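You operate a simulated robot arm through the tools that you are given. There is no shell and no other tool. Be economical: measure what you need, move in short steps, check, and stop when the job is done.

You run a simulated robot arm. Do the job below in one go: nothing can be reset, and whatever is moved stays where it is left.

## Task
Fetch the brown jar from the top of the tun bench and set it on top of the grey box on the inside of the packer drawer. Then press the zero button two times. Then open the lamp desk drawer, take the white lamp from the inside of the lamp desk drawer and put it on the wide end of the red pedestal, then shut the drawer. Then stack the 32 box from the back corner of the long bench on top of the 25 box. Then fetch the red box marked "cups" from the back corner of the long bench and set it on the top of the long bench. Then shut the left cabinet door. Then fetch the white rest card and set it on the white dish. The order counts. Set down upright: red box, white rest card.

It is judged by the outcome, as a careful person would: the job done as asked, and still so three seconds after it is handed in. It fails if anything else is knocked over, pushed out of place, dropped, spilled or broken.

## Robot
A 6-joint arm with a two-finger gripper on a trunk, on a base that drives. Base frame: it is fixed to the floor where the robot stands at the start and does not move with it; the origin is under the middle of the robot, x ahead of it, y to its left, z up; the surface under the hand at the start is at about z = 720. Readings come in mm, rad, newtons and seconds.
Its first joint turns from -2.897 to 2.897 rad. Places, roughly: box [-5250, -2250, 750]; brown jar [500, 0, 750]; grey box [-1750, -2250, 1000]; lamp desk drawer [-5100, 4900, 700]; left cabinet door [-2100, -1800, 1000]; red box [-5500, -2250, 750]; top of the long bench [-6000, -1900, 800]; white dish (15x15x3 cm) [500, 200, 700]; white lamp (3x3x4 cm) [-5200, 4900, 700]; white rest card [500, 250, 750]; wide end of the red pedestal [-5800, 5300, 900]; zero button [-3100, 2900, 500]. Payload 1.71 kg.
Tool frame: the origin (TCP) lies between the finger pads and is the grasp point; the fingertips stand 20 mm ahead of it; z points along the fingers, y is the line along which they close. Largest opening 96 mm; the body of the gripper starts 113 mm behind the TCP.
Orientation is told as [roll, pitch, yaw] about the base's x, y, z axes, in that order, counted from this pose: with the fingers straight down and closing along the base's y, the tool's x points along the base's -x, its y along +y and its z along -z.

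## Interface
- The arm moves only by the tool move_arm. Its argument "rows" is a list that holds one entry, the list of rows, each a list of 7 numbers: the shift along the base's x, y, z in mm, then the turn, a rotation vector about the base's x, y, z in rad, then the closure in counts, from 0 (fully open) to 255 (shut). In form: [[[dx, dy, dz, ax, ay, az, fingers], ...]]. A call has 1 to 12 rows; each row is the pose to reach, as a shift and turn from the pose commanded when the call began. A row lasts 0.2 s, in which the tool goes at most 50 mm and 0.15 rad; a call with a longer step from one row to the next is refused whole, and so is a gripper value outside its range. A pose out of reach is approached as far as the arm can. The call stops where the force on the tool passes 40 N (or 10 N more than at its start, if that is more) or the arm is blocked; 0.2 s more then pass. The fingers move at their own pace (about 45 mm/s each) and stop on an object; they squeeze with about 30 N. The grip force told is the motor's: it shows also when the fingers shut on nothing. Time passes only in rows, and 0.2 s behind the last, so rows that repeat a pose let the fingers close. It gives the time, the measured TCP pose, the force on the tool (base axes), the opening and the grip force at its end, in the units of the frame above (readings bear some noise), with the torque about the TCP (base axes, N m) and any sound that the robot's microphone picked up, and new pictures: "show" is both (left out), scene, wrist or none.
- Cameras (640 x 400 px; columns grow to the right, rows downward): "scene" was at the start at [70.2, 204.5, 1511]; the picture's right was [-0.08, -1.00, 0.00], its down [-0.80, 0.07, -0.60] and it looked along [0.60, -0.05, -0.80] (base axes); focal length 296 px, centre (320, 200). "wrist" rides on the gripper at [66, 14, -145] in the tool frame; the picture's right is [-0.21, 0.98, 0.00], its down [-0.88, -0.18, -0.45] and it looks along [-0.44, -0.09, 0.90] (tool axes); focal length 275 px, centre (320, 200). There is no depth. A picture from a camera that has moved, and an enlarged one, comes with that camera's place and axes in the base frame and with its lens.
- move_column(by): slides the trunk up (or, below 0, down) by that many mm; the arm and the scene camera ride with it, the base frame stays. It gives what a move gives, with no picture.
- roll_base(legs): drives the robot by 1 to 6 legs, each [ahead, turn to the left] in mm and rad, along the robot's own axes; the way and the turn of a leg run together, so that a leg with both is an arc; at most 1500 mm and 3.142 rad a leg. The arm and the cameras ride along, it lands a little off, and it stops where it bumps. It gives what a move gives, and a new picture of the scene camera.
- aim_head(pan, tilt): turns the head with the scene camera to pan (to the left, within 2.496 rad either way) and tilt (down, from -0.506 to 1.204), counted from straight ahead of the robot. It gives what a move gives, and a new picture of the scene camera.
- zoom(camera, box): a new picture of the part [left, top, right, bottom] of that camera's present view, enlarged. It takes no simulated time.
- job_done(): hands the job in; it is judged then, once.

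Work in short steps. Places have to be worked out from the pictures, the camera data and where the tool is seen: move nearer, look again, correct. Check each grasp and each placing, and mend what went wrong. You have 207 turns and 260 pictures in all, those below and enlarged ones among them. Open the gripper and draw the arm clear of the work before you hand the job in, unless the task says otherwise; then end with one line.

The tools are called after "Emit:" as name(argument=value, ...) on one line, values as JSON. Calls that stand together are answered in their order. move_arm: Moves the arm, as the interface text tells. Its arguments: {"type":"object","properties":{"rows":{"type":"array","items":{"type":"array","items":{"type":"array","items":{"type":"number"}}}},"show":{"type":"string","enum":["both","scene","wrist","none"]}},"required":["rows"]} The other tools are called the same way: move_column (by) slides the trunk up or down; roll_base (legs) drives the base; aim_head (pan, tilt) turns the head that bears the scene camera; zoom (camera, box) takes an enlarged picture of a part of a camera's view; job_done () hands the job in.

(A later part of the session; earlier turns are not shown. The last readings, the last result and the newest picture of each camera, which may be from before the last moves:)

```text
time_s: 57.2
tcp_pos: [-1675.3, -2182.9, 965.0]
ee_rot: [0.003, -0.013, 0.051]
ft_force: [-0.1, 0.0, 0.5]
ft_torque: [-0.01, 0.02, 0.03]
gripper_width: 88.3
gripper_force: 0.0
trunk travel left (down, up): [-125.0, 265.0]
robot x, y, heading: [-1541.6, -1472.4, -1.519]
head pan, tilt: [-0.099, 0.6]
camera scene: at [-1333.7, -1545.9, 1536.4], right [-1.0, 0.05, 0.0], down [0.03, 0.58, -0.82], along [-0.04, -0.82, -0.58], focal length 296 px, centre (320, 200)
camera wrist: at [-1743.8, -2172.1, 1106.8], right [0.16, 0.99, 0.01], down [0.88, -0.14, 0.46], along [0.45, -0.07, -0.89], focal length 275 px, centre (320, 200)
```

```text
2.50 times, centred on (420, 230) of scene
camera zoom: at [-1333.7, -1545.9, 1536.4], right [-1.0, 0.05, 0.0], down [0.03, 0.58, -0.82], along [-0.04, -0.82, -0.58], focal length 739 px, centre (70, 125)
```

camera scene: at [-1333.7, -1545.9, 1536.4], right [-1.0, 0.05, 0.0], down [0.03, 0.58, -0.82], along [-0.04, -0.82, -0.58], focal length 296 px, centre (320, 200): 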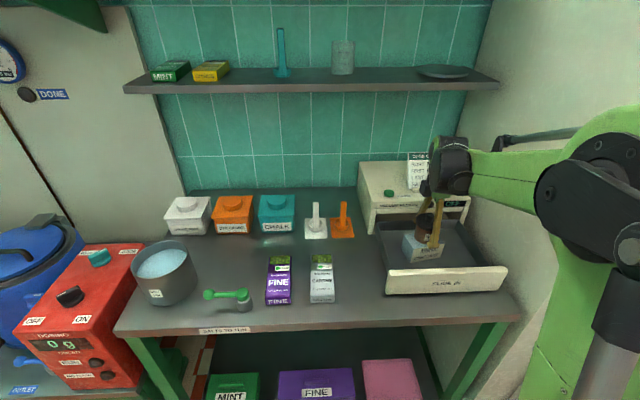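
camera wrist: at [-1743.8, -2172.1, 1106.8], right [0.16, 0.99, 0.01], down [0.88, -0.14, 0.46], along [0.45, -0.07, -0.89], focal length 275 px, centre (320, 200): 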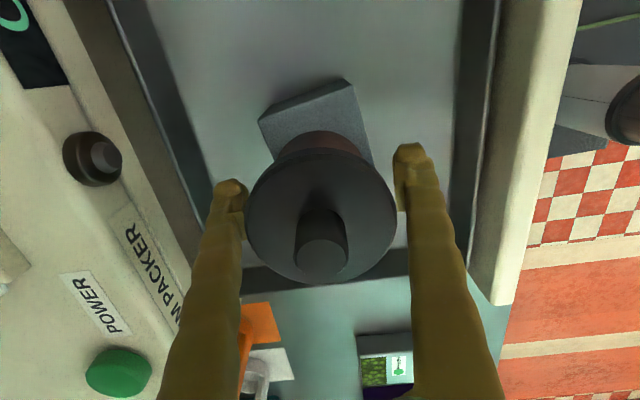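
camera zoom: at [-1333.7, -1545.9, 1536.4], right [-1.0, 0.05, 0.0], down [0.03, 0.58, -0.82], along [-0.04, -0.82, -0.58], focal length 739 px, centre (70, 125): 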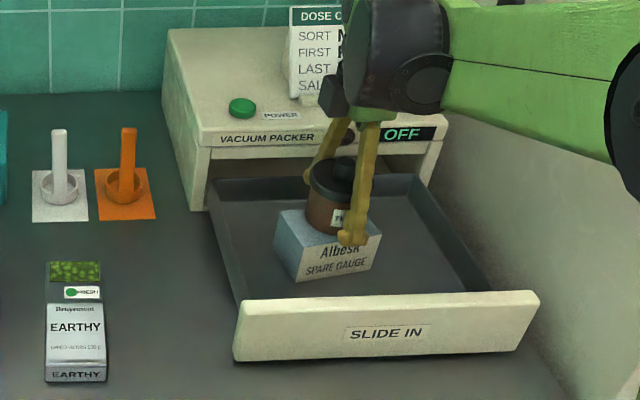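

One step was too long; repeat with shorter ones.

Emit:
move_arm(rows=[[[0, 0, 20, 0, 0, 0, 10], [0, 0, 50, 0, 0, 0, 5], [0, 0, 90, 0, 0, 0, 0], [0, 0, 130, 0, 0, 0, 0], [0, 40, 150, 0, 0, 0, 0], [10, 80, 150, 0, 0, 0, 0], [20, 120, 150, 0, 0, 0, 0], [30, 160, 150, 0, 0, 0, 0], [40, 200, 150, 0, 0, 0, 0], [50, 240, 145, 0, 0, 0, 0], [60, 280, 140, 0, 0, 0, 0], [70, 320, 135, 0, 0, 0, 0]]], show="none")

Emit:
aim_head(pan=-0.4, tilt=0.6)

```text
time_s: 59.8
tcp_pos: [-1606.2, -1860.4, 1100.6]
ee_rot: [0.001, -0.013, 0.053]
ft_force: [-0.2, 0.4, 1.1]
ft_torque: [-0.04, 0.03, 0.0]
gripper_width: 96.0
gripper_force: 0.2
trunk travel left (down, up): [-125.0, 265.0]
robot x, y, heading: [-1543.1, -1475.8, -1.519]
head pan, tilt: [-0.099, 0.6]
```

```text
time_s: 60.6
tcp_pos: [-1606.4, -1864.8, 1098.5]
ee_rot: [0.004, -0.015, 0.053]
ft_force: [-0.3, 0.7, 1.0]
ft_torque: [0.04, 0.0, 0.05]
gripper_width: 95.8
gripper_force: 0.0
trunk travel left (down, up): [-125.0, 265.0]
robot x, y, heading: [-1540.3, -1475.2, -1.52]
head pan, tilt: [-0.4, 0.6]
camera scene: at [-1359.6, -1540.8, 1536.5], right [-0.94, 0.34, 0.01], down [0.19, 0.54, -0.82], along [-0.28, -0.77, -0.58], focal length 296 px, centre (320, 200)
```

scene: 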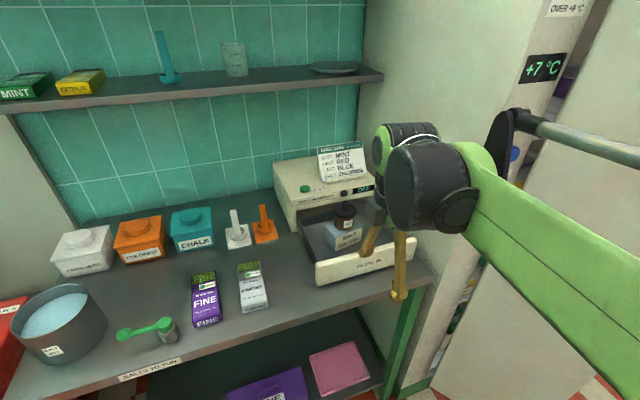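

The jar stands on the grey box in the drawer. Next the zero button beyond the kettle; I tuck the arm, back off and drive around the kettle's east side to about (-750,2000), then look.

Emit:
move_arm(rows=[[[10, 30, 0, 0, 0, 0, 100], [20, 60, 0, 0, 0, 0, 200], [25, 80, 0, 0, 0, 0, 255], [25, 80, 0, 0, 0, 0, 255]]], show="none")

Emit:
roll_base(legs=[[-300, 0], [0, 2.37], [1297, 0], [0, 0.743], [1100, 0], [1100, 0]])

Emit:
aim_head(pan=1.0, tilt=0.4)

```text
time_s: 61.6
tcp_pos: [-1581.9, -1786.1, 1099.5]
ee_rot: [0.004, -0.015, 0.051]
ft_force: [-0.8, 0.1, 0.0]
ft_torque: [0.08, 0.0, -0.01]
gripper_width: 10.2
gripper_force: 0.1
trunk travel left (down, up): [-125.0, 265.0]
robot x, y, heading: [-1543.2, -1480.4, -1.522]
head pan, tilt: [-0.4, 0.6]
```

```text
time_s: 99.0
tcp_pos: [-649.2, 2300.2, 1102.8]
ee_rot: [-0.007, -0.014, 3.136]
ft_force: [0.1, -0.3, -0.7]
ft_torque: [-0.02, -0.06, 0.01]
gripper_width: 0.0
gripper_force: 29.2
trunk travel left (down, up): [-125.0, 265.0]
robot x, y, heading: [-710.1, 2008.1, 1.564]
head pan, tilt: [-0.4, 0.6]
camera scene: at [-881.2, 2060.7, 1537.3], right [0.92, -0.39, 0.0], down [-0.22, -0.52, -0.82], along [0.32, 0.76, -0.57], focal length 296 px, centre (320, 200)
```

scene: 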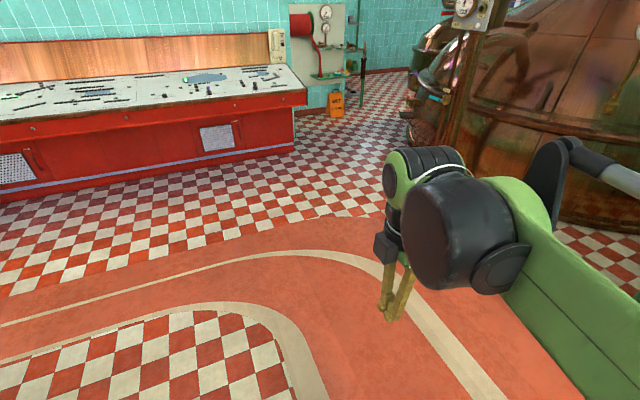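

```text
time_s: 100.5
tcp_pos: [-650.2, 2306.8, 1100.9]
ee_rot: [0.001, -0.014, 3.137]
ft_force: [0.2, -0.4, 0.6]
ft_torque: [0.01, 0.02, 0.0]
gripper_width: 0.1
gripper_force: 29.8
trunk travel left (down, up): [-125.0, 265.0]
robot x, y, heading: [-708.8, 2006.6, 1.563]
head pan, tilt: [1.0, 0.4]
camera scene: at [-993.4, 2024.6, 1555.8], right [0.54, 0.84, 0.0], down [0.33, -0.21, -0.92], along [-0.77, 0.5, -0.39], focal length 296 px, centre (320, 200)
```

scene: 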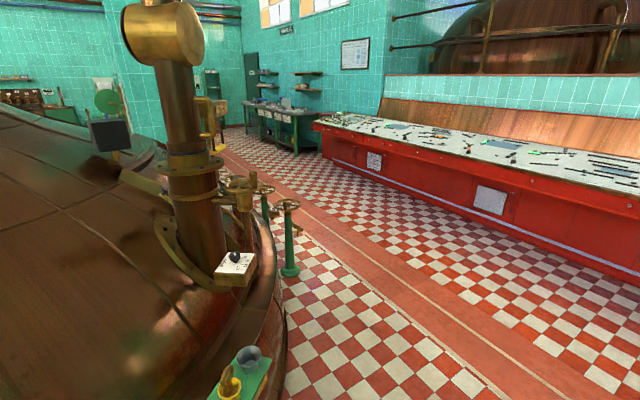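

Something like valve stands is there. Zoom around where the zero button should project (~(272,211)).

Emit:
zoom(camera="scene", box=[190, 60, 350, 290])

```text
1.74 times, centred on (270, 175) of scene
camera zoom: at [-993.4, 2024.6, 1555.8], right [0.54, 0.84, 0.0], down [0.33, -0.21, -0.92], along [-0.77, 0.5, -0.39], focal length 514 px, centre (407, 244)
```

zoom: 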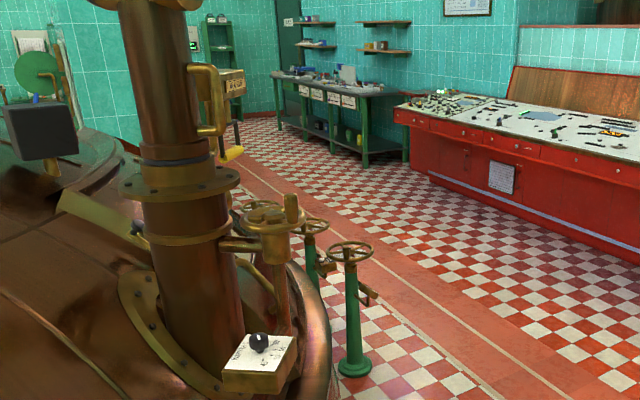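

The button isn't visible from here. I drive north then west along the lane to about (-2500,3700) and look back at that spot.

Emit:
roll_base(legs=[[0, 0.188], [820, 0], [860, 0], [0, 1.39], [1400, 0]])

Emit:
aim_head(pan=0.9, tilt=0.6)

```text
time_s: 127.6
tcp_pos: [-2709.8, 3746.7, 1100.6]
ee_rot: [-0.002, -0.014, -1.59]
ft_force: [0.1, -0.5, 0.2]
ft_torque: [0.01, 0.05, 0.01]
gripper_width: 0.0
gripper_force: 30.0
trunk travel left (down, up): [-125.0, 265.0]
robot x, y, heading: [-2406.5, 3684.9, 3.121]
head pan, tilt: [1.0, 0.4]
camera scene: at [-2427.9, 3397.8, 1555.8], right [-0.83, 0.56, 0.0], down [0.21, 0.32, -0.92], along [-0.51, -0.77, -0.39], focal length 296 px, centre (320, 200)
```

scene: 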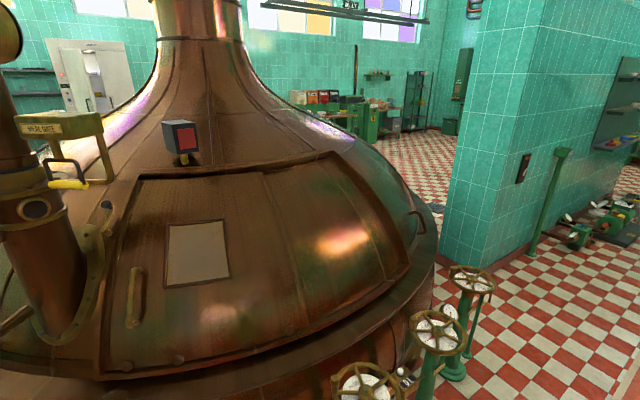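

```text
time_s: 128.3
tcp_pos: [-2700.5, 3747.2, 1102.6]
ee_rot: [-0.009, -0.013, -1.591]
ft_force: [-1.3, 0.3, -1.0]
ft_torque: [0.04, -0.05, -0.02]
gripper_width: 0.0
gripper_force: 29.3
trunk travel left (down, up): [-125.0, 265.0]
robot x, y, heading: [-2409.2, 3683.1, 3.116]
head pan, tilt: [0.901, 0.6]
camera scene: at [-2426.6, 3406.2, 1537.6], right [-0.77, 0.64, 0.01], down [0.35, 0.44, -0.83], along [-0.53, -0.64, -0.56], focal length 296 px, centre (320, 200)
```

scene: 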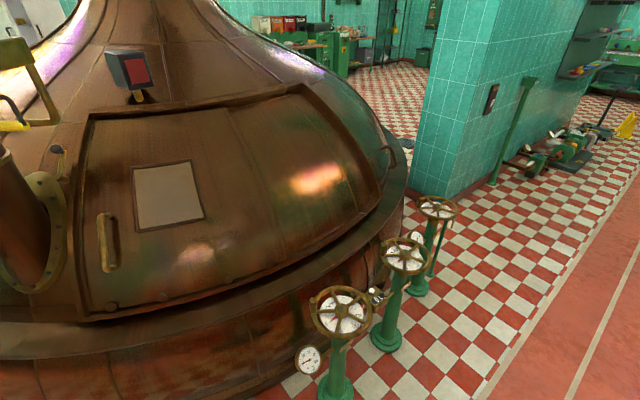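

Three valve stands; the button should be near pixel (363,295) where a small silver part shows. Zoom.

Emit:
zoom(camera="scene", box=[290, 190, 470, 390])

Emit:
zoom(camera="scene", box=[350, 265, 430, 320])

```text
2.00 times, centred on (380, 290) of scene
camera zoom: at [-2426.6, 3406.2, 1537.6], right [-0.77, 0.64, 0.01], down [0.35, 0.44, -0.83], along [-0.53, -0.64, -0.56], focal length 592 px, centre (200, 20)
```

zoom: 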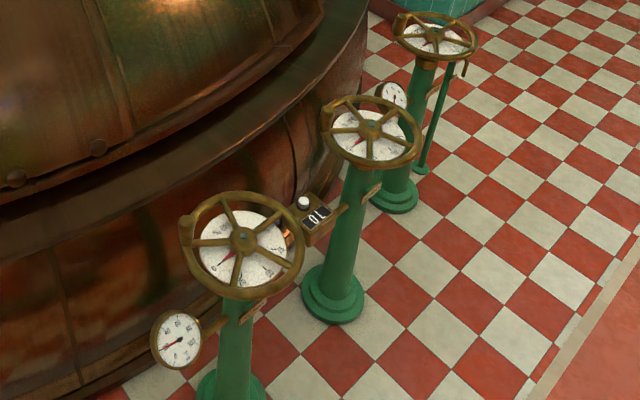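

```text
7.27 times, centred on (390, 292) of scene
camera zoom: at [-2426.6, 3406.2, 1537.6], right [-0.77, 0.64, 0.01], down [0.35, 0.44, -0.83], along [-0.53, -0.64, -0.56], focal length 2151 px, centre (-189, -473)
```

zoom: 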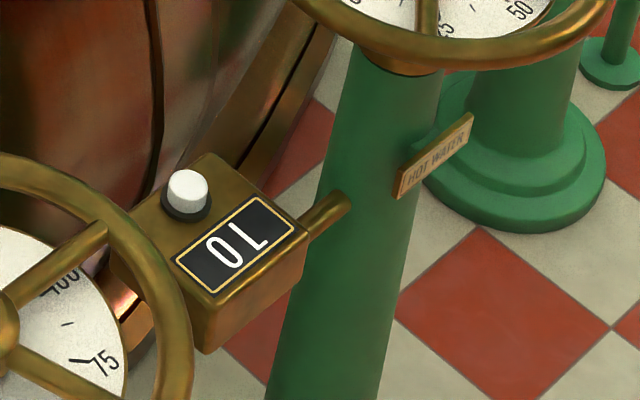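

The white button sits on top of a small "0 L" meter box at about [-3135,2906,505], between two wheels (centres ≈(-2897,2962) and (-3290,2941), z 642, R≈104). I drive to (-3130,3580), face -y.

Emit:
roll_base(legs=[[725, 0], [0, 1.595], [120, 0]])

Emit:
aim_head(pan=-0.15, tilt=0.95)

Emit:
move_column(by=-120)

```text
time_s: 140.7
tcp_pos: [-3194.3, 3269.5, 1098.0]
ee_rot: [0.008, -0.016, -0.003]
ft_force: [0.2, -0.2, 0.2]
ft_torque: [-0.02, -0.03, 0.0]
gripper_width: 0.1
gripper_force: 29.4
trunk travel left (down, up): [-125.0, 265.0]
robot x, y, heading: [-3136.8, 3583.2, -1.576]
head pan, tilt: [0.901, 0.6]
camera scene: at [-2855.7, 3539.5, 1537.1], right [-0.62, -0.78, -0.01], down [-0.44, 0.36, -0.82], along [0.64, -0.51, -0.57], focal length 296 px, centre (320, 200)
```

scene: 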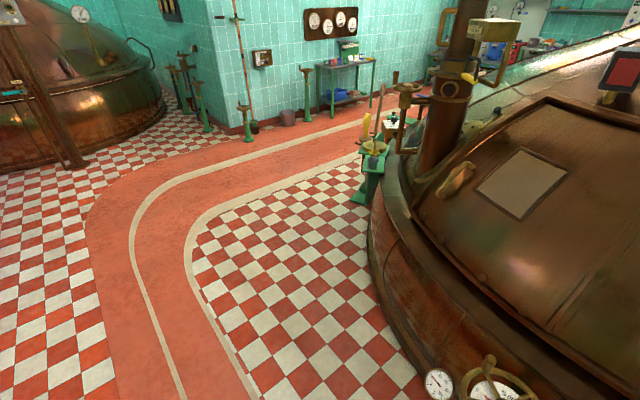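

```text
time_s: 141.9
tcp_pos: [-3194.9, 3285.5, 1102.1]
ee_rot: [-0.005, -0.016, -0.004]
ft_force: [-0.3, -0.3, 0.8]
ft_torque: [0.02, 0.0, -0.03]
gripper_width: 0.0
gripper_force: 29.6
trunk travel left (down, up): [-125.0, 265.0]
robot x, y, heading: [-3137.1, 3581.9, -1.574]
head pan, tilt: [-0.15, 0.949]
camera scene: at [-2935.7, 3553.5, 1509.4], right [-0.99, 0.15, 0.0], down [0.13, 0.8, -0.59], along [-0.09, -0.58, -0.81], focal length 296 px, centre (320, 200)
```

scene: 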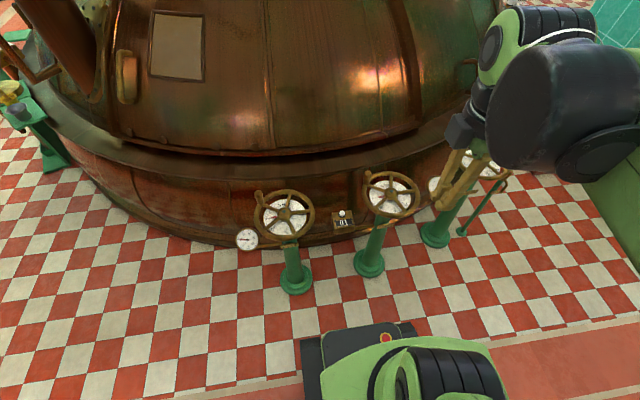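

```text
time_s: 143.4
tcp_pos: [-3194.8, 3275.3, 979.3]
ee_rot: [0.005, -0.012, -0.002]
ft_force: [-1.0, 0.7, 0.9]
ft_torque: [-0.05, 0.0, 0.02]
gripper_width: 0.2
gripper_force: 29.7
trunk travel left (down, up): [-5.0, 385.0]
robot x, y, heading: [-3136.3, 3581.7, -1.576]
head pan, tilt: [-0.15, 0.949]
```

Two rays agree: button top ≈ [-3130,2911,512]. I turn the tool half a turn (two calls) so the camera side faces away from the nearer wheel, moving to above the button.

Emit:
move_arm(rows=[[[6, -20, -7, 0, 0, -0.1428, 255], [12, -40, -14, 0, 0, -0.2856, 255], [18, -60, -21, 0, 0, -0.4284, 255], [24, -80, -28, 0, 0, -0.5712, 255], [30, -100, -35, 0, 0, -0.714, 255], [36, -120, -42, 0, 0, -0.8568, 255], [42, -140, -49, 0, 0, -0.9996, 255], [48, -160, -56, 0, 0, -1.1424, 255], [54, -180, -63, 0, 0, -1.2852, 255], [60, -200, -70, 0, 0, -1.428, 255], [65, -225, -79, 0, 0, -1.5708, 255], [65, -225, -79, 0, 0, -1.5708, 255]]], show="none")

Emit:
move_arm(rows=[[[0, -13, -15, 0, 0, -0.1428, 255], [0, -26, -30, 0, 0, -0.2856, 255], [0, -39, -45, 0, 0, -0.4284, 255], [0, -52, -60, 0, 0, -0.5712, 255], [0, -65, -75, 0, 0, -0.714, 255], [0, -78, -90, 0, 0, -0.8568, 255], [0, -91, -105, 0, 0, -0.9996, 255], [0, -104, -120, 0, 0, -1.1424, 255], [0, -117, -135, 0, 0, -1.2852, 255], [0, -130, -150, 0, 0, -1.428, 255], [0, -140, -160, 0, 0, -1.5708, 255], [0, -140, -160, 0, 0, -1.5708, 255]]])

```text
time_s: 146.1
tcp_pos: [-3129.1, 3056.0, 899.7]
ee_rot: [-0.003, -0.015, -1.574]
ft_force: [-0.3, 0.2, 0.3]
ft_torque: [-0.03, -0.03, -0.04]
gripper_width: 0.0
gripper_force: 29.4
trunk travel left (down, up): [-5.0, 385.0]
robot x, y, heading: [-3137.5, 3582.2, -1.578]
head pan, tilt: [-0.15, 0.949]
```

```text
time_s: 148.7
tcp_pos: [-3130.7, 2915.2, 741.5]
ee_rot: [-0.003, -0.014, 3.137]
ft_force: [-0.5, 1.1, 0.7]
ft_torque: [0.02, 0.0, 0.0]
gripper_width: 0.2
gripper_force: 29.7
trunk travel left (down, up): [-5.0, 385.0]
robot x, y, heading: [-3134.2, 3580.0, -1.579]
head pan, tilt: [-0.15, 0.949]
camera scene: at [-2936.0, 3518.3, 1388.3], right [-0.99, 0.15, 0.0], down [0.13, 0.81, -0.57], along [-0.09, -0.56, -0.82], focal length 296 px, centre (320, 200)
camera wrist: at [-3061.9, 2901.7, 883.8], right [-0.21, -0.98, 0.0], down [-0.87, 0.19, 0.46], along [-0.45, 0.1, -0.89], focal length 275 px, centre (320, 200)
```

scene: 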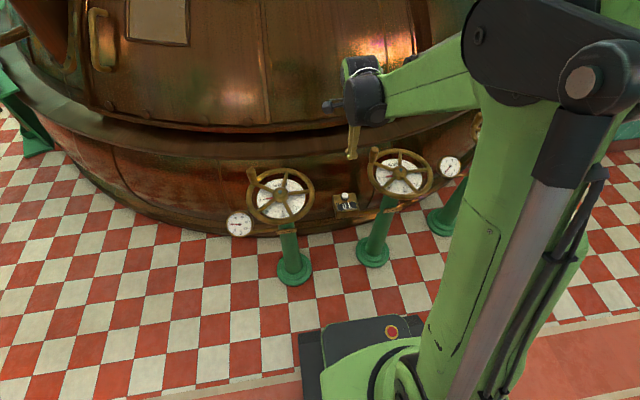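
wrist: 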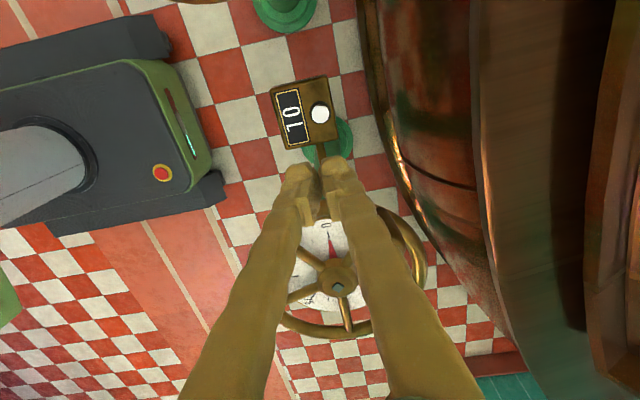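

Both cameras now place the button at about [-3126,2916,512]. I shift 4 mm and descend to about 25 mm above it.

Emit:
move_arm(rows=[[[4, 1, -40, 0, 0, 0, 255], [4, 1, -80, 0, 0, 0, 255], [4, 1, -120, 0, 0, 0, 255], [4, 1, -150, 0, 0, 0, 255], [4, 1, -175, 0, 0, 0, 255], [4, 1, -175, 0, 0, 0, 255], [4, 1, -175, 0, 0, 0, 255]]])

Emit:
zoom(camera="scene", box=[300, 130, 400, 230])

Emit:
zoom(camera="wrist", box=[240, 60, 400, 220])

```text
time_s: 150.2
tcp_pos: [-3125.8, 2917.3, 566.7]
ee_rot: [-0.004, -0.013, 3.138]
ft_force: [0.5, 0.7, -0.3]
ft_torque: [0.03, -0.03, 0.01]
gripper_width: 0.0
gripper_force: 29.8
trunk travel left (down, up): [-5.0, 385.0]
robot x, y, heading: [-3136.7, 3583.1, -1.575]
head pan, tilt: [-0.15, 0.949]
camera scene: at [-2936.0, 3518.2, 1388.3], right [-0.99, 0.15, 0.0], down [0.13, 0.81, -0.57], along [-0.09, -0.56, -0.82], focal length 296 px, centre (320, 200)
camera wrist: at [-3057.2, 2904.0, 708.6], right [-0.21, -0.98, 0.0], down [-0.87, 0.19, 0.46], along [-0.45, 0.1, -0.89], focal length 275 px, centre (320, 200)
```

scene: 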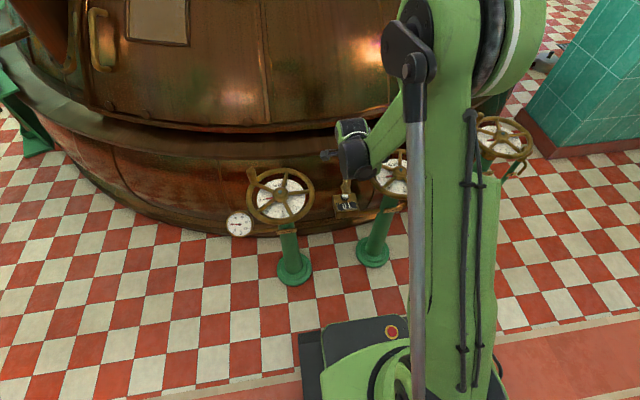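
wrist: 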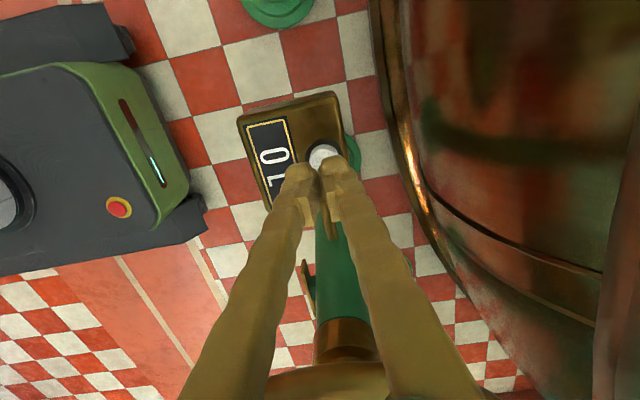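

```text
4.00 times, centred on (350, 180) of scene
camera zoom: at [-2936.0, 3518.2, 1388.3], right [-0.99, 0.15, 0.0], down [0.13, 0.81, -0.57], along [-0.09, -0.56, -0.82], focal length 1183 px, centre (200, 280)
```

zoom: 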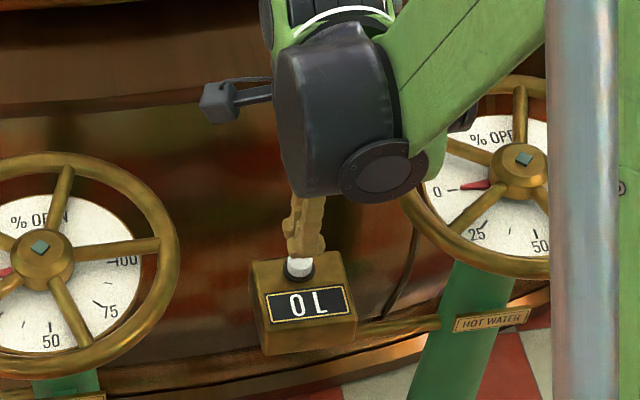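

```text
2.50 times, centred on (320, 140) of wrist
camera zoom: at [-3057.2, 2904.0, 708.6], right [-0.21, -0.98, 0.0], down [-0.87, 0.19, 0.46], along [-0.45, 0.1, -0.89], focal length 688 px, centre (320, 350)
```

zoom: 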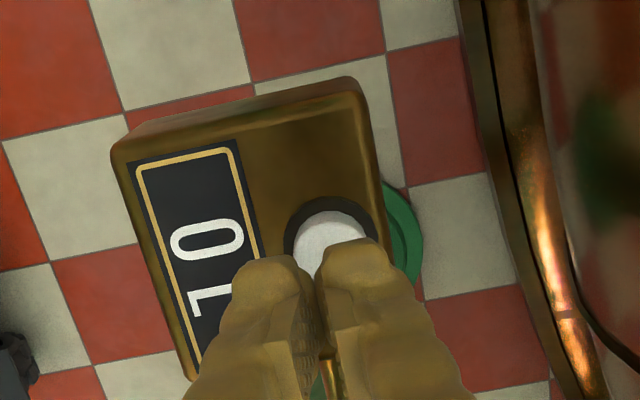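

Aligned well. I shift 3 mm and press down gently in small steps, listening for a click.

Emit:
move_arm(rows=[[[3, -1, -15, 0, 0, 0, 255], [3, -1, -26, 0, 0, 0, 255], [3, -1, -31, 0, 0, 0, 255], [3, -1, -34, 0, 0, 0, 255], [3, -1, -37, 0, 0, 0, 255], [3, -1, -40, 0, 0, 0, 255]]], show="none")

Emit:
zoom(camera="scene", box=[300, 130, 400, 230])

```text
time_s: 151.7
tcp_pos: [-3123.1, 2917.3, 526.9]
ee_rot: [-0.001, -0.015, 3.139]
ft_force: [1.2, -14.9, 33.1]
ft_torque: [-0.45, 0.13, 0.06]
gripper_width: 6.0
gripper_force: 29.5
trunk travel left (down, up): [-5.0, 385.0]
robot x, y, heading: [-3136.1, 3580.4, -1.576]
head pan, tilt: [-0.15, 0.949]
heard: click
```

```text
4.00 times, centred on (350, 180) of scene
camera zoom: at [-2936.0, 3519.4, 1388.7], right [-0.99, 0.15, 0.0], down [0.13, 0.81, -0.57], along [-0.09, -0.56, -0.82], focal length 1183 px, centre (200, 280)
```

zoom: 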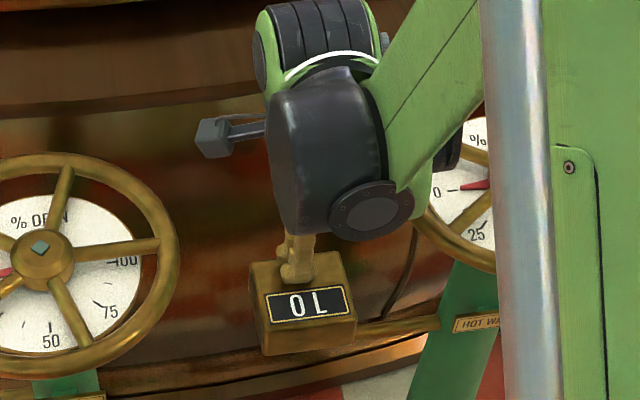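

One click. I raise fully so the button releases, then press once more.

Emit:
move_arm(rows=[[[0, 0, 10, 0, 0, 0, 255], [0, 0, 30, 0, 0, 0, 255], [0, 0, 35, 0, 0, 0, 255], [0, 0, 35, 0, 0, 0, 255], [0, 0, 35, 0, 0, 0, 255]]], show="wrist")

Emit:
zoom(camera="wrist", box=[240, 60, 400, 220])

```text
time_s: 152.8
tcp_pos: [-3120.9, 2917.1, 562.1]
ee_rot: [-0.003, -0.014, 3.138]
ft_force: [-0.4, -0.1, -0.2]
ft_torque: [-0.01, 0.02, 0.02]
gripper_width: 0.1
gripper_force: 29.6
trunk travel left (down, up): [-5.0, 385.0]
robot x, y, heading: [-3136.8, 3584.0, -1.577]
head pan, tilt: [-0.15, 0.949]
camera wrist: at [-3053.4, 2903.4, 703.6], right [-0.21, -0.98, 0.0], down [-0.87, 0.19, 0.46], along [-0.45, 0.1, -0.89], focal length 275 px, centre (320, 200)
```

wrist: 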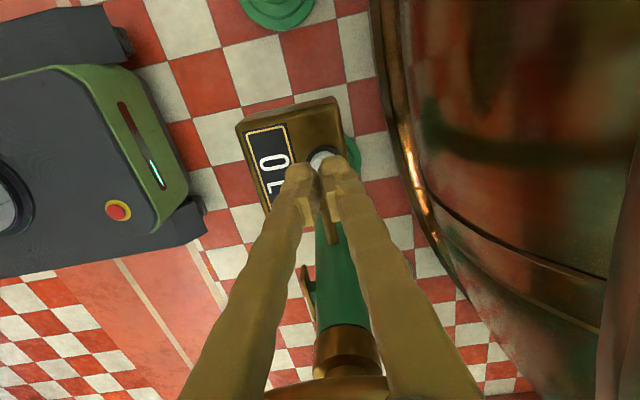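

```text
2.50 times, centred on (320, 140) of wrist
camera zoom: at [-3053.4, 2903.4, 703.6], right [-0.21, -0.98, 0.0], down [-0.87, 0.19, 0.46], along [-0.45, 0.1, -0.89], focal length 688 px, centre (320, 350)
```

zoom: 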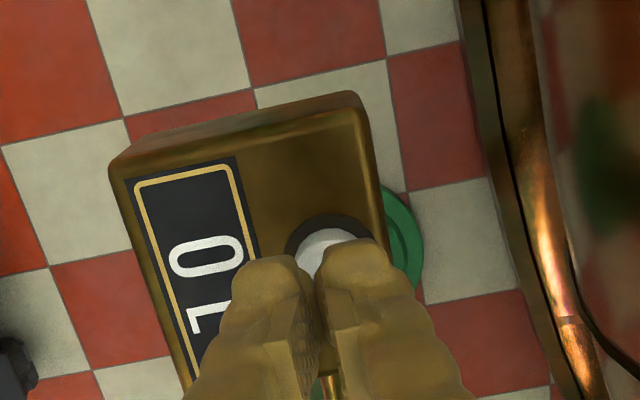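

Button is released; shift 4 mm toward -y to centre and press the second time.

Emit:
move_arm(rows=[[[0, -4, -12, 0, 0, 0, 255], [0, -4, -22, 0, 0, 0, 255], [0, -4, -27, 0, 0, 0, 255], [0, -4, -30, 0, 0, 0, 255], [0, -4, -33, 0, 0, 0, 255], [0, -4, -35, 0, 0, 0, 255]]], show="none")

```text
time_s: 154.2
tcp_pos: [-3122.1, 2911.9, 527.9]
ee_rot: [-0.002, -0.015, 3.139]
ft_force: [5.0, -8.0, 24.8]
ft_torque: [-0.06, -0.02, -0.02]
gripper_width: 6.1
gripper_force: 29.4
trunk travel left (down, up): [-5.0, 385.0]
robot x, y, heading: [-3133.5, 3582.5, -1.579]
head pan, tilt: [-0.15, 0.949]
heard: click
```

Second click heard. I lift clear, retract, and raise the trunk back.

Emit:
move_arm(rows=[[[0, 0, 15, 0, 0, 0, 255], [0, 0, 50, 0, 0, 0, 255], [0, 0, 95, 0, 0, 0, 255], [0, 0, 140, 0, 0, 0, 255], [0, 0, 185, 0, 0, 0, 255], [0, 0, 230, 0, 0, 0, 255], [0, 20, 270, 0, 0, 0, 255], [0, 50, 305, 0, 0, 0, 255], [0, 90, 330, 0, 0, 0, 255], [0, 135, 350, 0, 0, 0, 255], [0, 180, 370, 0, 0, 0, 255], [0, 225, 390, 0, 0, 0, 255]]], show="none")

Emit:
move_column(by=120)

Emit:
aim_head(pan=-2.1, tilt=0.35)

```text
time_s: 156.8
tcp_pos: [-3123.0, 3140.1, 917.6]
ee_rot: [0.0, -0.014, 3.139]
ft_force: [0.0, 0.4, -0.2]
ft_torque: [-0.04, 0.01, -0.04]
gripper_width: 0.0
gripper_force: 29.7
trunk travel left (down, up): [-5.0, 385.0]
robot x, y, heading: [-3134.5, 3582.2, -1.577]
head pan, tilt: [-0.15, 0.949]
```

```text
time_s: 158.3
tcp_pos: [-3122.9, 3136.0, 1036.4]
ee_rot: [-0.004, -0.013, 3.139]
ft_force: [-0.1, -0.1, 0.9]
ft_torque: [0.03, -0.04, -0.04]
gripper_width: 0.0
gripper_force: 29.7
trunk travel left (down, up): [-125.0, 265.0]
robot x, y, heading: [-3136.4, 3582.5, -1.578]
head pan, tilt: [-0.15, 0.949]
```

```text
time_s: 160.2
tcp_pos: [-3124.5, 3136.6, 1037.0]
ee_rot: [-0.003, -0.014, 3.138]
ft_force: [0.4, -0.3, 0.4]
ft_torque: [-0.03, 0.02, 0.03]
gripper_width: 0.1
gripper_force: 29.6
trunk travel left (down, up): [-125.0, 265.0]
robot x, y, heading: [-3135.9, 3581.4, -1.576]
head pan, tilt: [-2.1, 0.351]
camera scene: at [-3004.9, 3635.1, 1561.2], right [0.51, 0.86, 0.01], down [0.3, -0.16, -0.94], along [-0.81, 0.48, -0.34], focal length 296 px, centre (320, 200)
```

scene: 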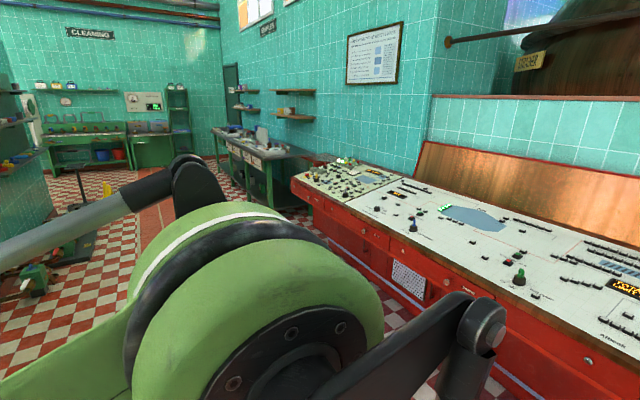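

I see the green desk past the console. Zoom.

Emit:
zoom(camera="scene", box=[190, 70, 350, 220])

```text
2.67 times, centred on (270, 145) of scene
camera zoom: at [-3004.9, 3635.1, 1561.2], right [0.51, 0.86, 0.01], down [0.3, -0.16, -0.94], along [-0.81, 0.48, -0.34], focal length 789 px, centre (453, 347)
```

zoom: 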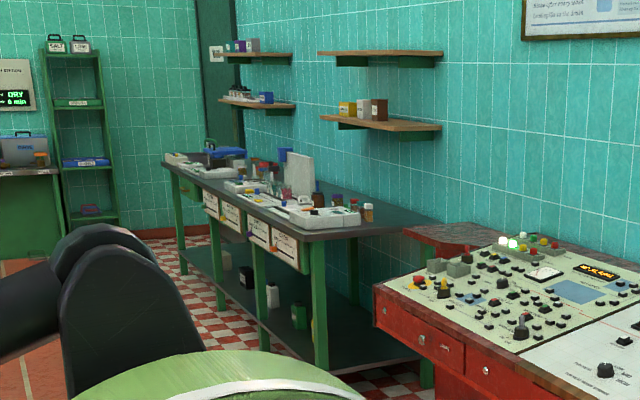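

The console end near x≈-5100 appears to be the lamp desk, with a red-topped thing at its far end. I drive to about (-4900,3600) and face +y.

Emit:
roll_base(legs=[[0, -1.576], [900, 0], [860, 0], [0, -1.561]])

Emit:
aim_head(pan=0.3, tilt=0.45)

```text
time_s: 184.1
tcp_pos: [-4884.8, 4095.2, 1036.5]
ee_rot: [-0.004, -0.015, -0.036]
ft_force: [0.1, 0.0, -0.3]
ft_torque: [0.0, 0.02, 0.01]
gripper_width: 0.2
gripper_force: 29.2
trunk travel left (down, up): [-125.0, 265.0]
robot x, y, heading: [-4886.1, 3652.7, 1.532]
head pan, tilt: [-2.1, 0.351]
camera scene: at [-5018.9, 3602.4, 1561.3], right [-0.54, -0.84, 0.01], down [-0.29, 0.17, -0.94], along [0.79, -0.51, -0.34], focal length 296 px, centre (320, 200)
```

scene: 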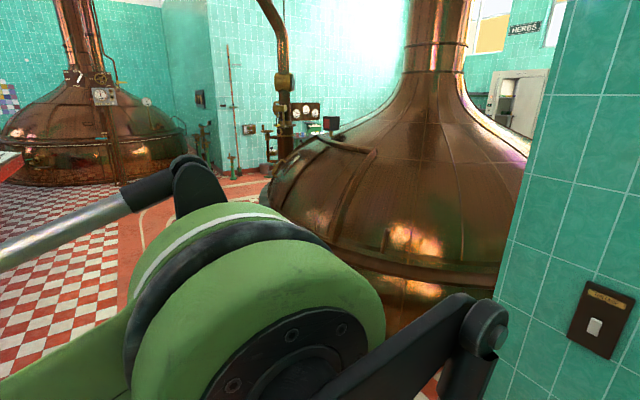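

```text
time_s: 186.3
tcp_pos: [-4885.6, 4078.4, 1042.4]
ee_rot: [0.01, -0.013, -0.035]
ft_force: [0.0, -0.2, 0.8]
ft_torque: [0.19, -0.03, 0.04]
gripper_width: 0.0
gripper_force: 29.4
trunk travel left (down, up): [-125.0, 265.0]
robot x, y, heading: [-4890.1, 3651.3, 1.537]
head pan, tilt: [0.3, 0.45]
camera scene: at [-5121.4, 3734.3, 1550.3], right [0.97, 0.26, 0.0], down [0.11, -0.43, -0.9], along [-0.23, 0.86, -0.45], focal length 296 px, centre (320, 200)
```

scene: 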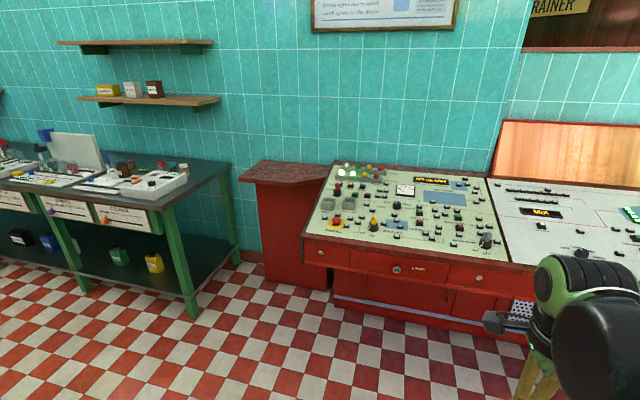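

The desk with three drawers and the red pedestal to its left are in view. Zoom to read drawer labels and see the pedestal.

Emit:
zoom(camera="scene", box=[290, 230, 530, 330])

Emit:
zoom(camera="scene", box=[225, 150, 405, 260])

```text
2.67 times, centred on (410, 280) of scene
camera zoom: at [-5121.4, 3734.3, 1550.3], right [0.97, 0.26, 0.0], down [0.11, -0.43, -0.9], along [-0.23, 0.86, -0.45], focal length 789 px, centre (80, -13)
```

zoom: 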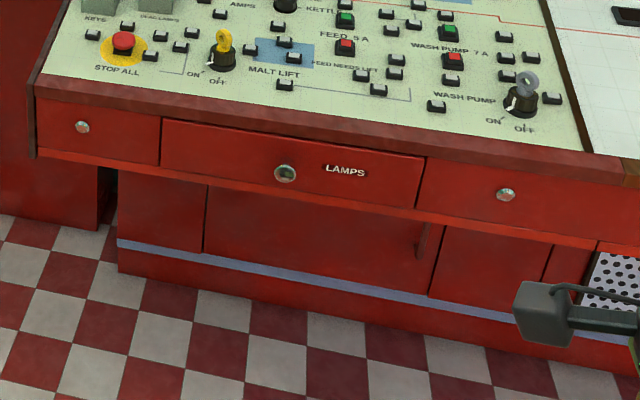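

```text
3.56 times, centred on (315, 205) of scene
camera zoom: at [-5121.4, 3734.3, 1550.3], right [0.97, 0.26, 0.0], down [0.11, -0.43, -0.9], along [-0.23, 0.86, -0.45], focal length 1052 px, centre (338, 182)
```

zoom: 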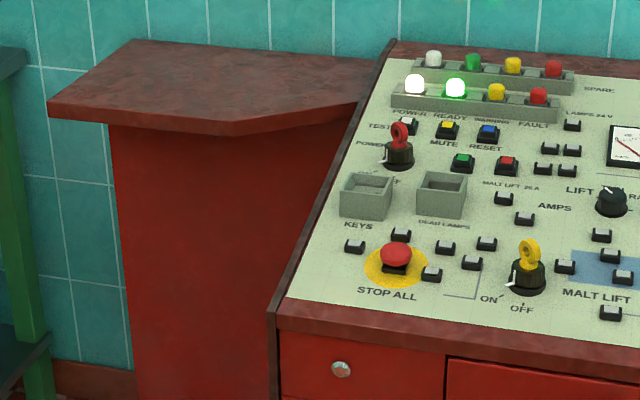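

The LAMPS drawer is the middle one with a round knob around [-5060,4785,710]; the pedestal's wide end is its left part, centre ≈(-5820,5290). I drive to about (-5060,3990), facing the desk, and look.

Emit:
roll_base(legs=[[0, 0.509], [380, 0], [0, -0.475]])

Emit:
aim_head(pan=-0.1, tilt=0.75)

```text
time_s: 193.5
tcp_pos: [-5070.3, 4421.1, 1041.7]
ee_rot: [0.01, -0.013, -0.005]
ft_force: [0.5, -1.5, -0.1]
ft_torque: [-0.01, 0.0, -0.03]
gripper_width: 0.0
gripper_force: 29.1
trunk travel left (down, up): [-125.0, 265.0]
robot x, y, heading: [-5065.3, 3994.3, 1.566]
head pan, tilt: [0.3, 0.45]
camera scene: at [-5296.4, 4075.0, 1550.0], right [0.96, 0.29, 0.0], down [0.13, -0.43, -0.89], along [-0.26, 0.86, -0.45], focal length 296 px, centre (320, 200)
```

scene: 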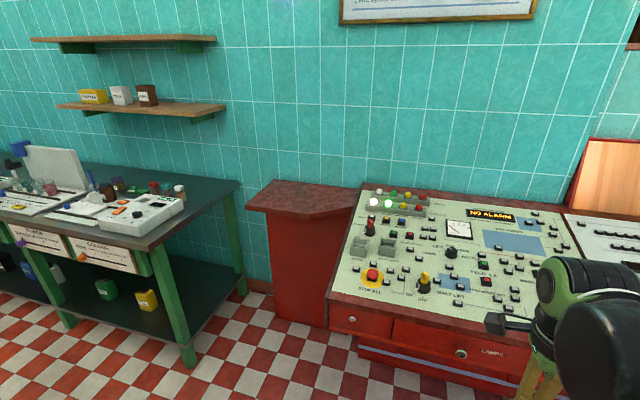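

```text
time_s: 194.4
tcp_pos: [-5069.9, 4410.0, 1046.4]
ee_rot: [0.022, -0.014, -0.005]
ft_force: [-0.5, -0.5, -0.2]
ft_torque: [0.01, -0.01, 0.01]
gripper_width: 0.0
gripper_force: 29.7
trunk travel left (down, up): [-125.0, 265.0]
robot x, y, heading: [-5056.6, 3993.8, 1.563]
head pan, tilt: [-0.099, 0.75]
camera scene: at [-5261.3, 4033.7, 1525.0], right [0.99, -0.11, 0.0], down [-0.07, -0.67, -0.74], along [0.08, 0.73, -0.68], focal length 296 px, centre (320, 200)
```

scene: 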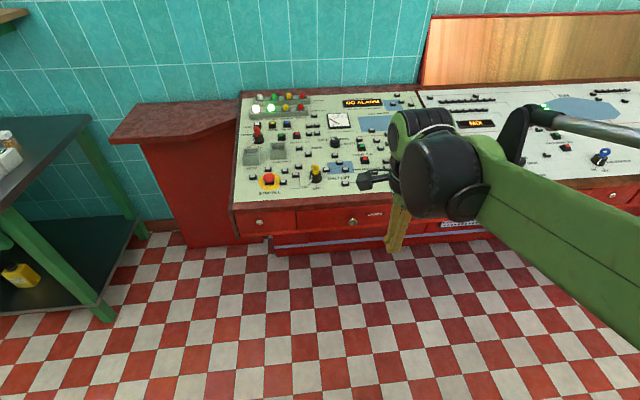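

Knob triangulated at ≈[-5060,4789,705]. I turn the tool by +90° so fingers straddle the knob sideways, opening them and approaching from above/front.

Emit:
move_arm(rows=[[[1, 17, -9, 0, 0, 0.1428, 200], [2, 34, -18, 0, 0, 0.2856, 150], [3, 51, -27, 0, 0, 0.4284, 120], [4, 68, -36, 0, 0, 0.5712, 100], [5, 85, -45, 0, 0, 0.714, 60], [6, 102, -54, 0, 0, 0.8568, 60], [7, 119, -63, 0, 0, 0.9996, 60], [8, 136, -72, 0, 0, 1.1424, 60], [9, 153, -81, 0, 0, 1.2852, 60], [10, 170, -90, 0, 0, 1.428, 60], [10, 190, -100, 0, 0, 1.5708, 60], [10, 190, -100, 0, 0, 1.5708, 60]]])

```text
time_s: 197.0
tcp_pos: [-5061.2, 4598.7, 947.1]
ee_rot: [0.026, -0.012, 1.568]
ft_force: [0.0, 0.9, -0.2]
ft_torque: [-0.02, -0.01, 0.02]
gripper_width: 73.5
gripper_force: 0.1
trunk travel left (down, up): [-125.0, 265.0]
robot x, y, heading: [-5061.9, 3989.4, 1.565]
head pan, tilt: [-0.099, 0.75]
camera scene: at [-5261.0, 4069.8, 1523.6], right [0.99, -0.11, 0.0], down [-0.07, -0.69, -0.72], along [0.08, 0.72, -0.69], focal length 296 px, centre (320, 200)
camera wrist: at [-5071.1, 4531.8, 1088.6], right [-0.98, 0.21, 0.03], down [0.2, 0.87, 0.45], along [0.07, 0.45, -0.89], focal length 275 px, centre (320, 200)
```

scene: 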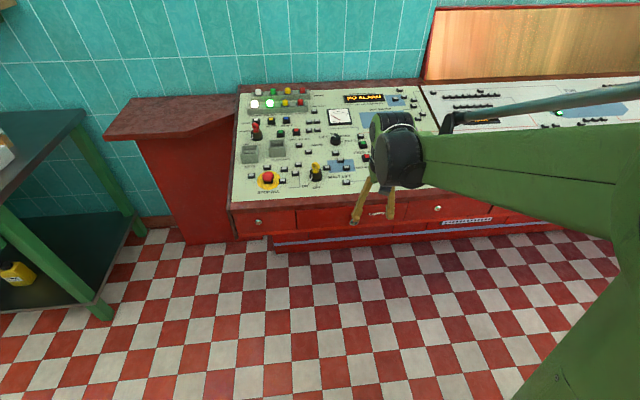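
wrist: 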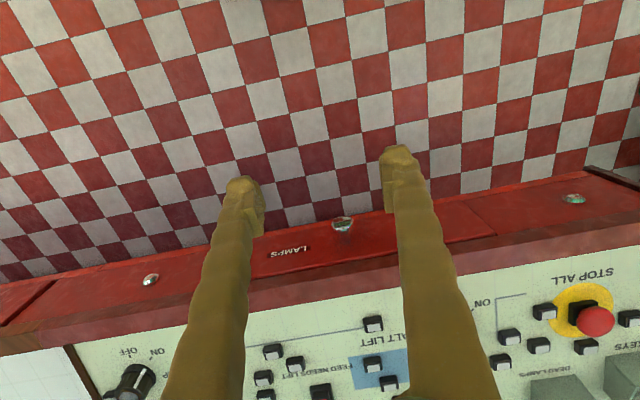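

Move down in front of the knob (y≈4740, z≈715) and look.

Emit:
move_arm(rows=[[[0, 30, -40, -0.02, 0, 0, 60], [-2, 60, -80, -0.02, 0, 0, 60], [-3, 90, -115, -0.02, 0, 0, 60], [-3, 120, -150, -0.02, 0, 0, 60], [-3, 137, -190, -0.02, 0, 0, 60], [-3, 137, -230, -0.02, 0, 0, 60], [-3, 137, -233, -0.02, 0, 0, 60], [-3, 137, -233, -0.02, 0, 0, 60]]])

```text
time_s: 198.8
tcp_pos: [-5062.3, 4735.3, 715.6]
ee_rot: [0.027, 0.006, 1.565]
ft_force: [0.3, -0.6, -0.3]
ft_torque: [0.0, 0.02, 0.01]
gripper_width: 73.2
gripper_force: 0.0
trunk travel left (down, up): [-125.0, 265.0]
robot x, y, heading: [-5059.7, 3992.8, 1.568]
head pan, tilt: [-0.099, 0.75]
camera scene: at [-5261.0, 4069.6, 1523.6], right [0.99, -0.11, 0.0], down [-0.07, -0.69, -0.72], along [0.08, 0.72, -0.69], focal length 296 px, centre (320, 200)
camera wrist: at [-5071.6, 4671.6, 858.0], right [-0.98, 0.21, 0.02], down [0.2, 0.88, 0.43], along [0.07, 0.43, -0.9], focal length 275 px, centre (320, 200)
```

scene: 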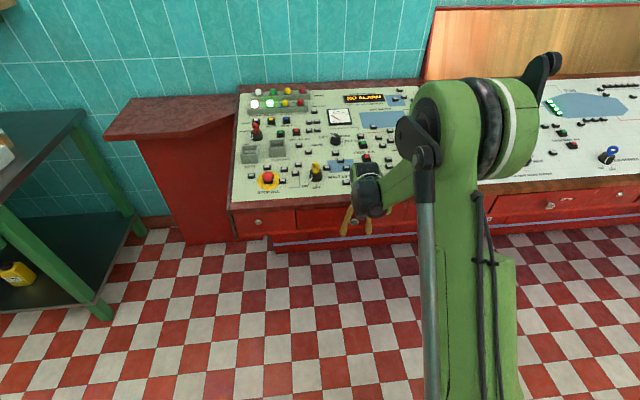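
wrist: 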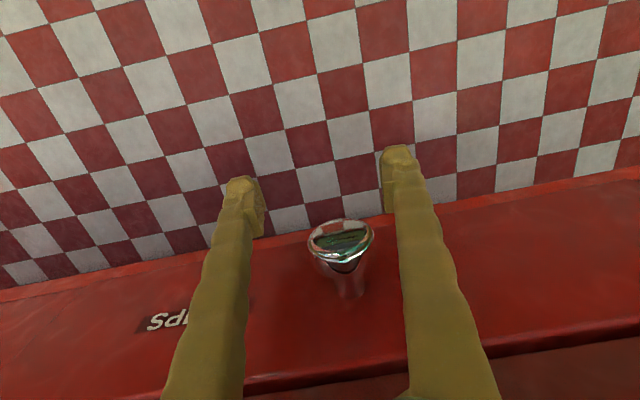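

The knob is centred between the fingers, about 45 mm further. I go forward, slightly down, and close on it.

Emit:
move_arm(rows=[[[-3, 20, -8, 0, 0, 0, 60], [-4, 40, -10, 0, 0, 0, 60], [-4, 47, -10, 0, 0, 0, 60], [-4, 47, -10, 0, 0, 0, 60], [-4, 47, -10, 0, 0, 0, 255], [-4, 47, -10, 0, 0, 0, 255], [-4, 47, -10, 0, 0, 0, 255], [-4, 47, -10, 0, 0, 0, 255]]])

```text
time_s: 199.4
tcp_pos: [-5067.8, 4757.2, 716.7]
ee_rot: [0.028, -0.001, 1.563]
ft_force: [0.0, -0.7, -0.1]
ft_torque: [0.04, -0.03, 0.02]
gripper_width: 73.7
gripper_force: 0.1
trunk travel left (down, up): [-125.0, 265.0]
robot x, y, heading: [-5063.0, 3985.1, 1.562]
head pan, tilt: [-0.099, 0.75]
stopped in row 3: the force on the tool passed its limit at 50 N (the readings are from after the stop); the commanded pose is now the measured one
camera scene: at [-5261.0, 4068.0, 1523.8], right [0.99, -0.11, 0.0], down [-0.07, -0.69, -0.72], along [0.08, 0.72, -0.69], focal length 296 px, centre (320, 200)
camera wrist: at [-5077.5, 4692.7, 859.9], right [-0.98, 0.21, 0.03], down [0.2, 0.87, 0.44], along [0.07, 0.44, -0.9], focal length 275 px, centre (320, 200)
```

scene: 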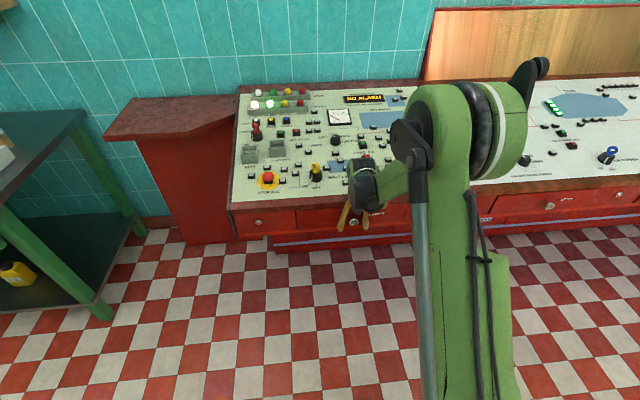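
wrist: 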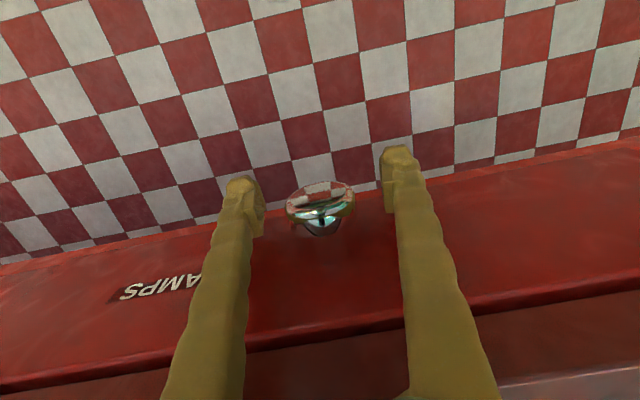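

The gripper body hit the wooden desk edge (top at z≈820). I back off and tilt the fingers forward by ~0.75 rad to clear it.

Emit:
move_arm(rows=[[[1, -20, -2, 0.05, 0, 0, 60], [2, -37, -4, 0.2, 0, 0, 60], [3, -37, -6, 0.34, 0, 0, 60], [4, -37, -8, 0.48, 0, 0, 60], [4, -37, -10, 0.62, 0, 0, 60], [4, -37, -10, 0.75, 0, 0, 60], [4, -37, -10, 0.75, 0, 0, 60], [4, -37, -10, 0.75, 0, 0, 60]]])

```text
time_s: 201.2
tcp_pos: [-5064.1, 4721.5, 705.3]
ee_rot: [0.029, -0.751, 1.563]
ft_force: [0.2, -0.1, -0.8]
ft_torque: [-0.03, 0.0, -0.01]
gripper_width: 73.5
gripper_force: 0.1
trunk travel left (down, up): [-125.0, 265.0]
robot x, y, heading: [-5061.8, 3991.0, 1.566]
head pan, tilt: [-0.099, 0.75]
camera scene: at [-5261.0, 4069.3, 1523.6], right [0.99, -0.11, 0.0], down [-0.07, -0.69, -0.72], along [0.08, 0.72, -0.69], focal length 296 px, centre (320, 200)
camera wrist: at [-5072.9, 4576.1, 764.3], right [-0.98, 0.14, 0.16], down [0.2, 0.34, 0.92], along [0.07, 0.93, -0.36], focal length 275 px, centre (320, 200)
```

scene: 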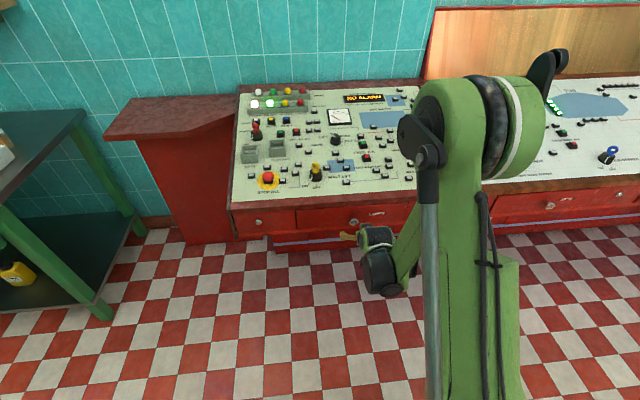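
wrist: 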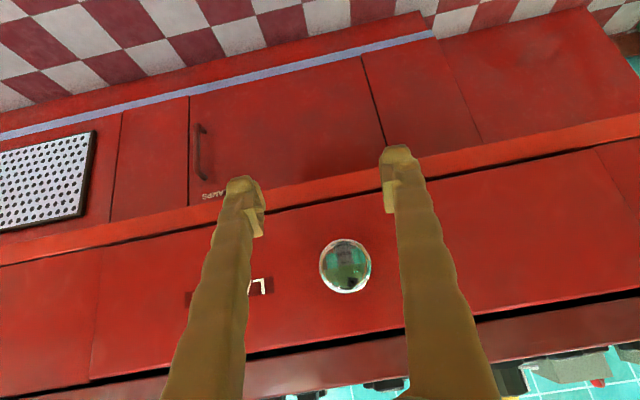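

Re-triangulating with the wrist rays gives the knob at ≈[-5069,4752,744]. I raise 40 mm, then go forward and close.

Emit:
move_arm(rows=[[[-2, -4, 20, 0, 0, 0, 60], [-5, -6, 40, 0, 0, 0, 60], [-5, 6, 41, 0, 0, 0, 60], [-5, 18, 41, 0, 0, 0, 60], [-5, 26, 41, 0, 0, 0, 60], [-5, 26, 41, 0, 0, 0, 60]]], show="wrist")

```text
time_s: 202.7
tcp_pos: [-5069.0, 4748.8, 746.6]
ee_rot: [0.029, -0.751, 1.566]
ft_force: [0.0, 0.4, -0.2]
ft_torque: [0.01, -0.05, -0.01]
gripper_width: 73.4
gripper_force: 0.1
trunk travel left (down, up): [-125.0, 265.0]
robot x, y, heading: [-5062.9, 3990.3, 1.559]
head pan, tilt: [-0.099, 0.75]
camera wrist: at [-5078.6, 4603.8, 806.2], right [-0.98, 0.14, 0.16], down [0.2, 0.34, 0.92], along [0.07, 0.93, -0.36], focal length 275 px, centre (320, 200)
```

wrist: 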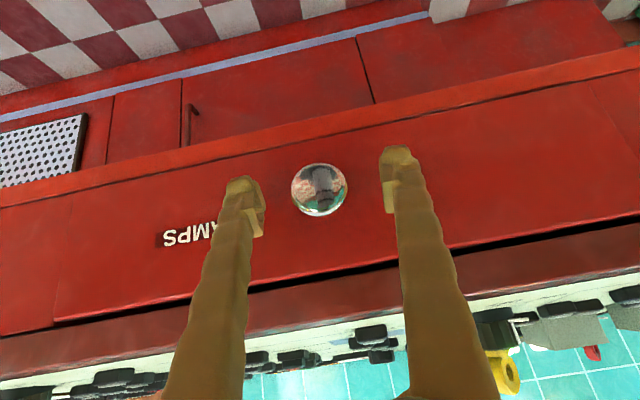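

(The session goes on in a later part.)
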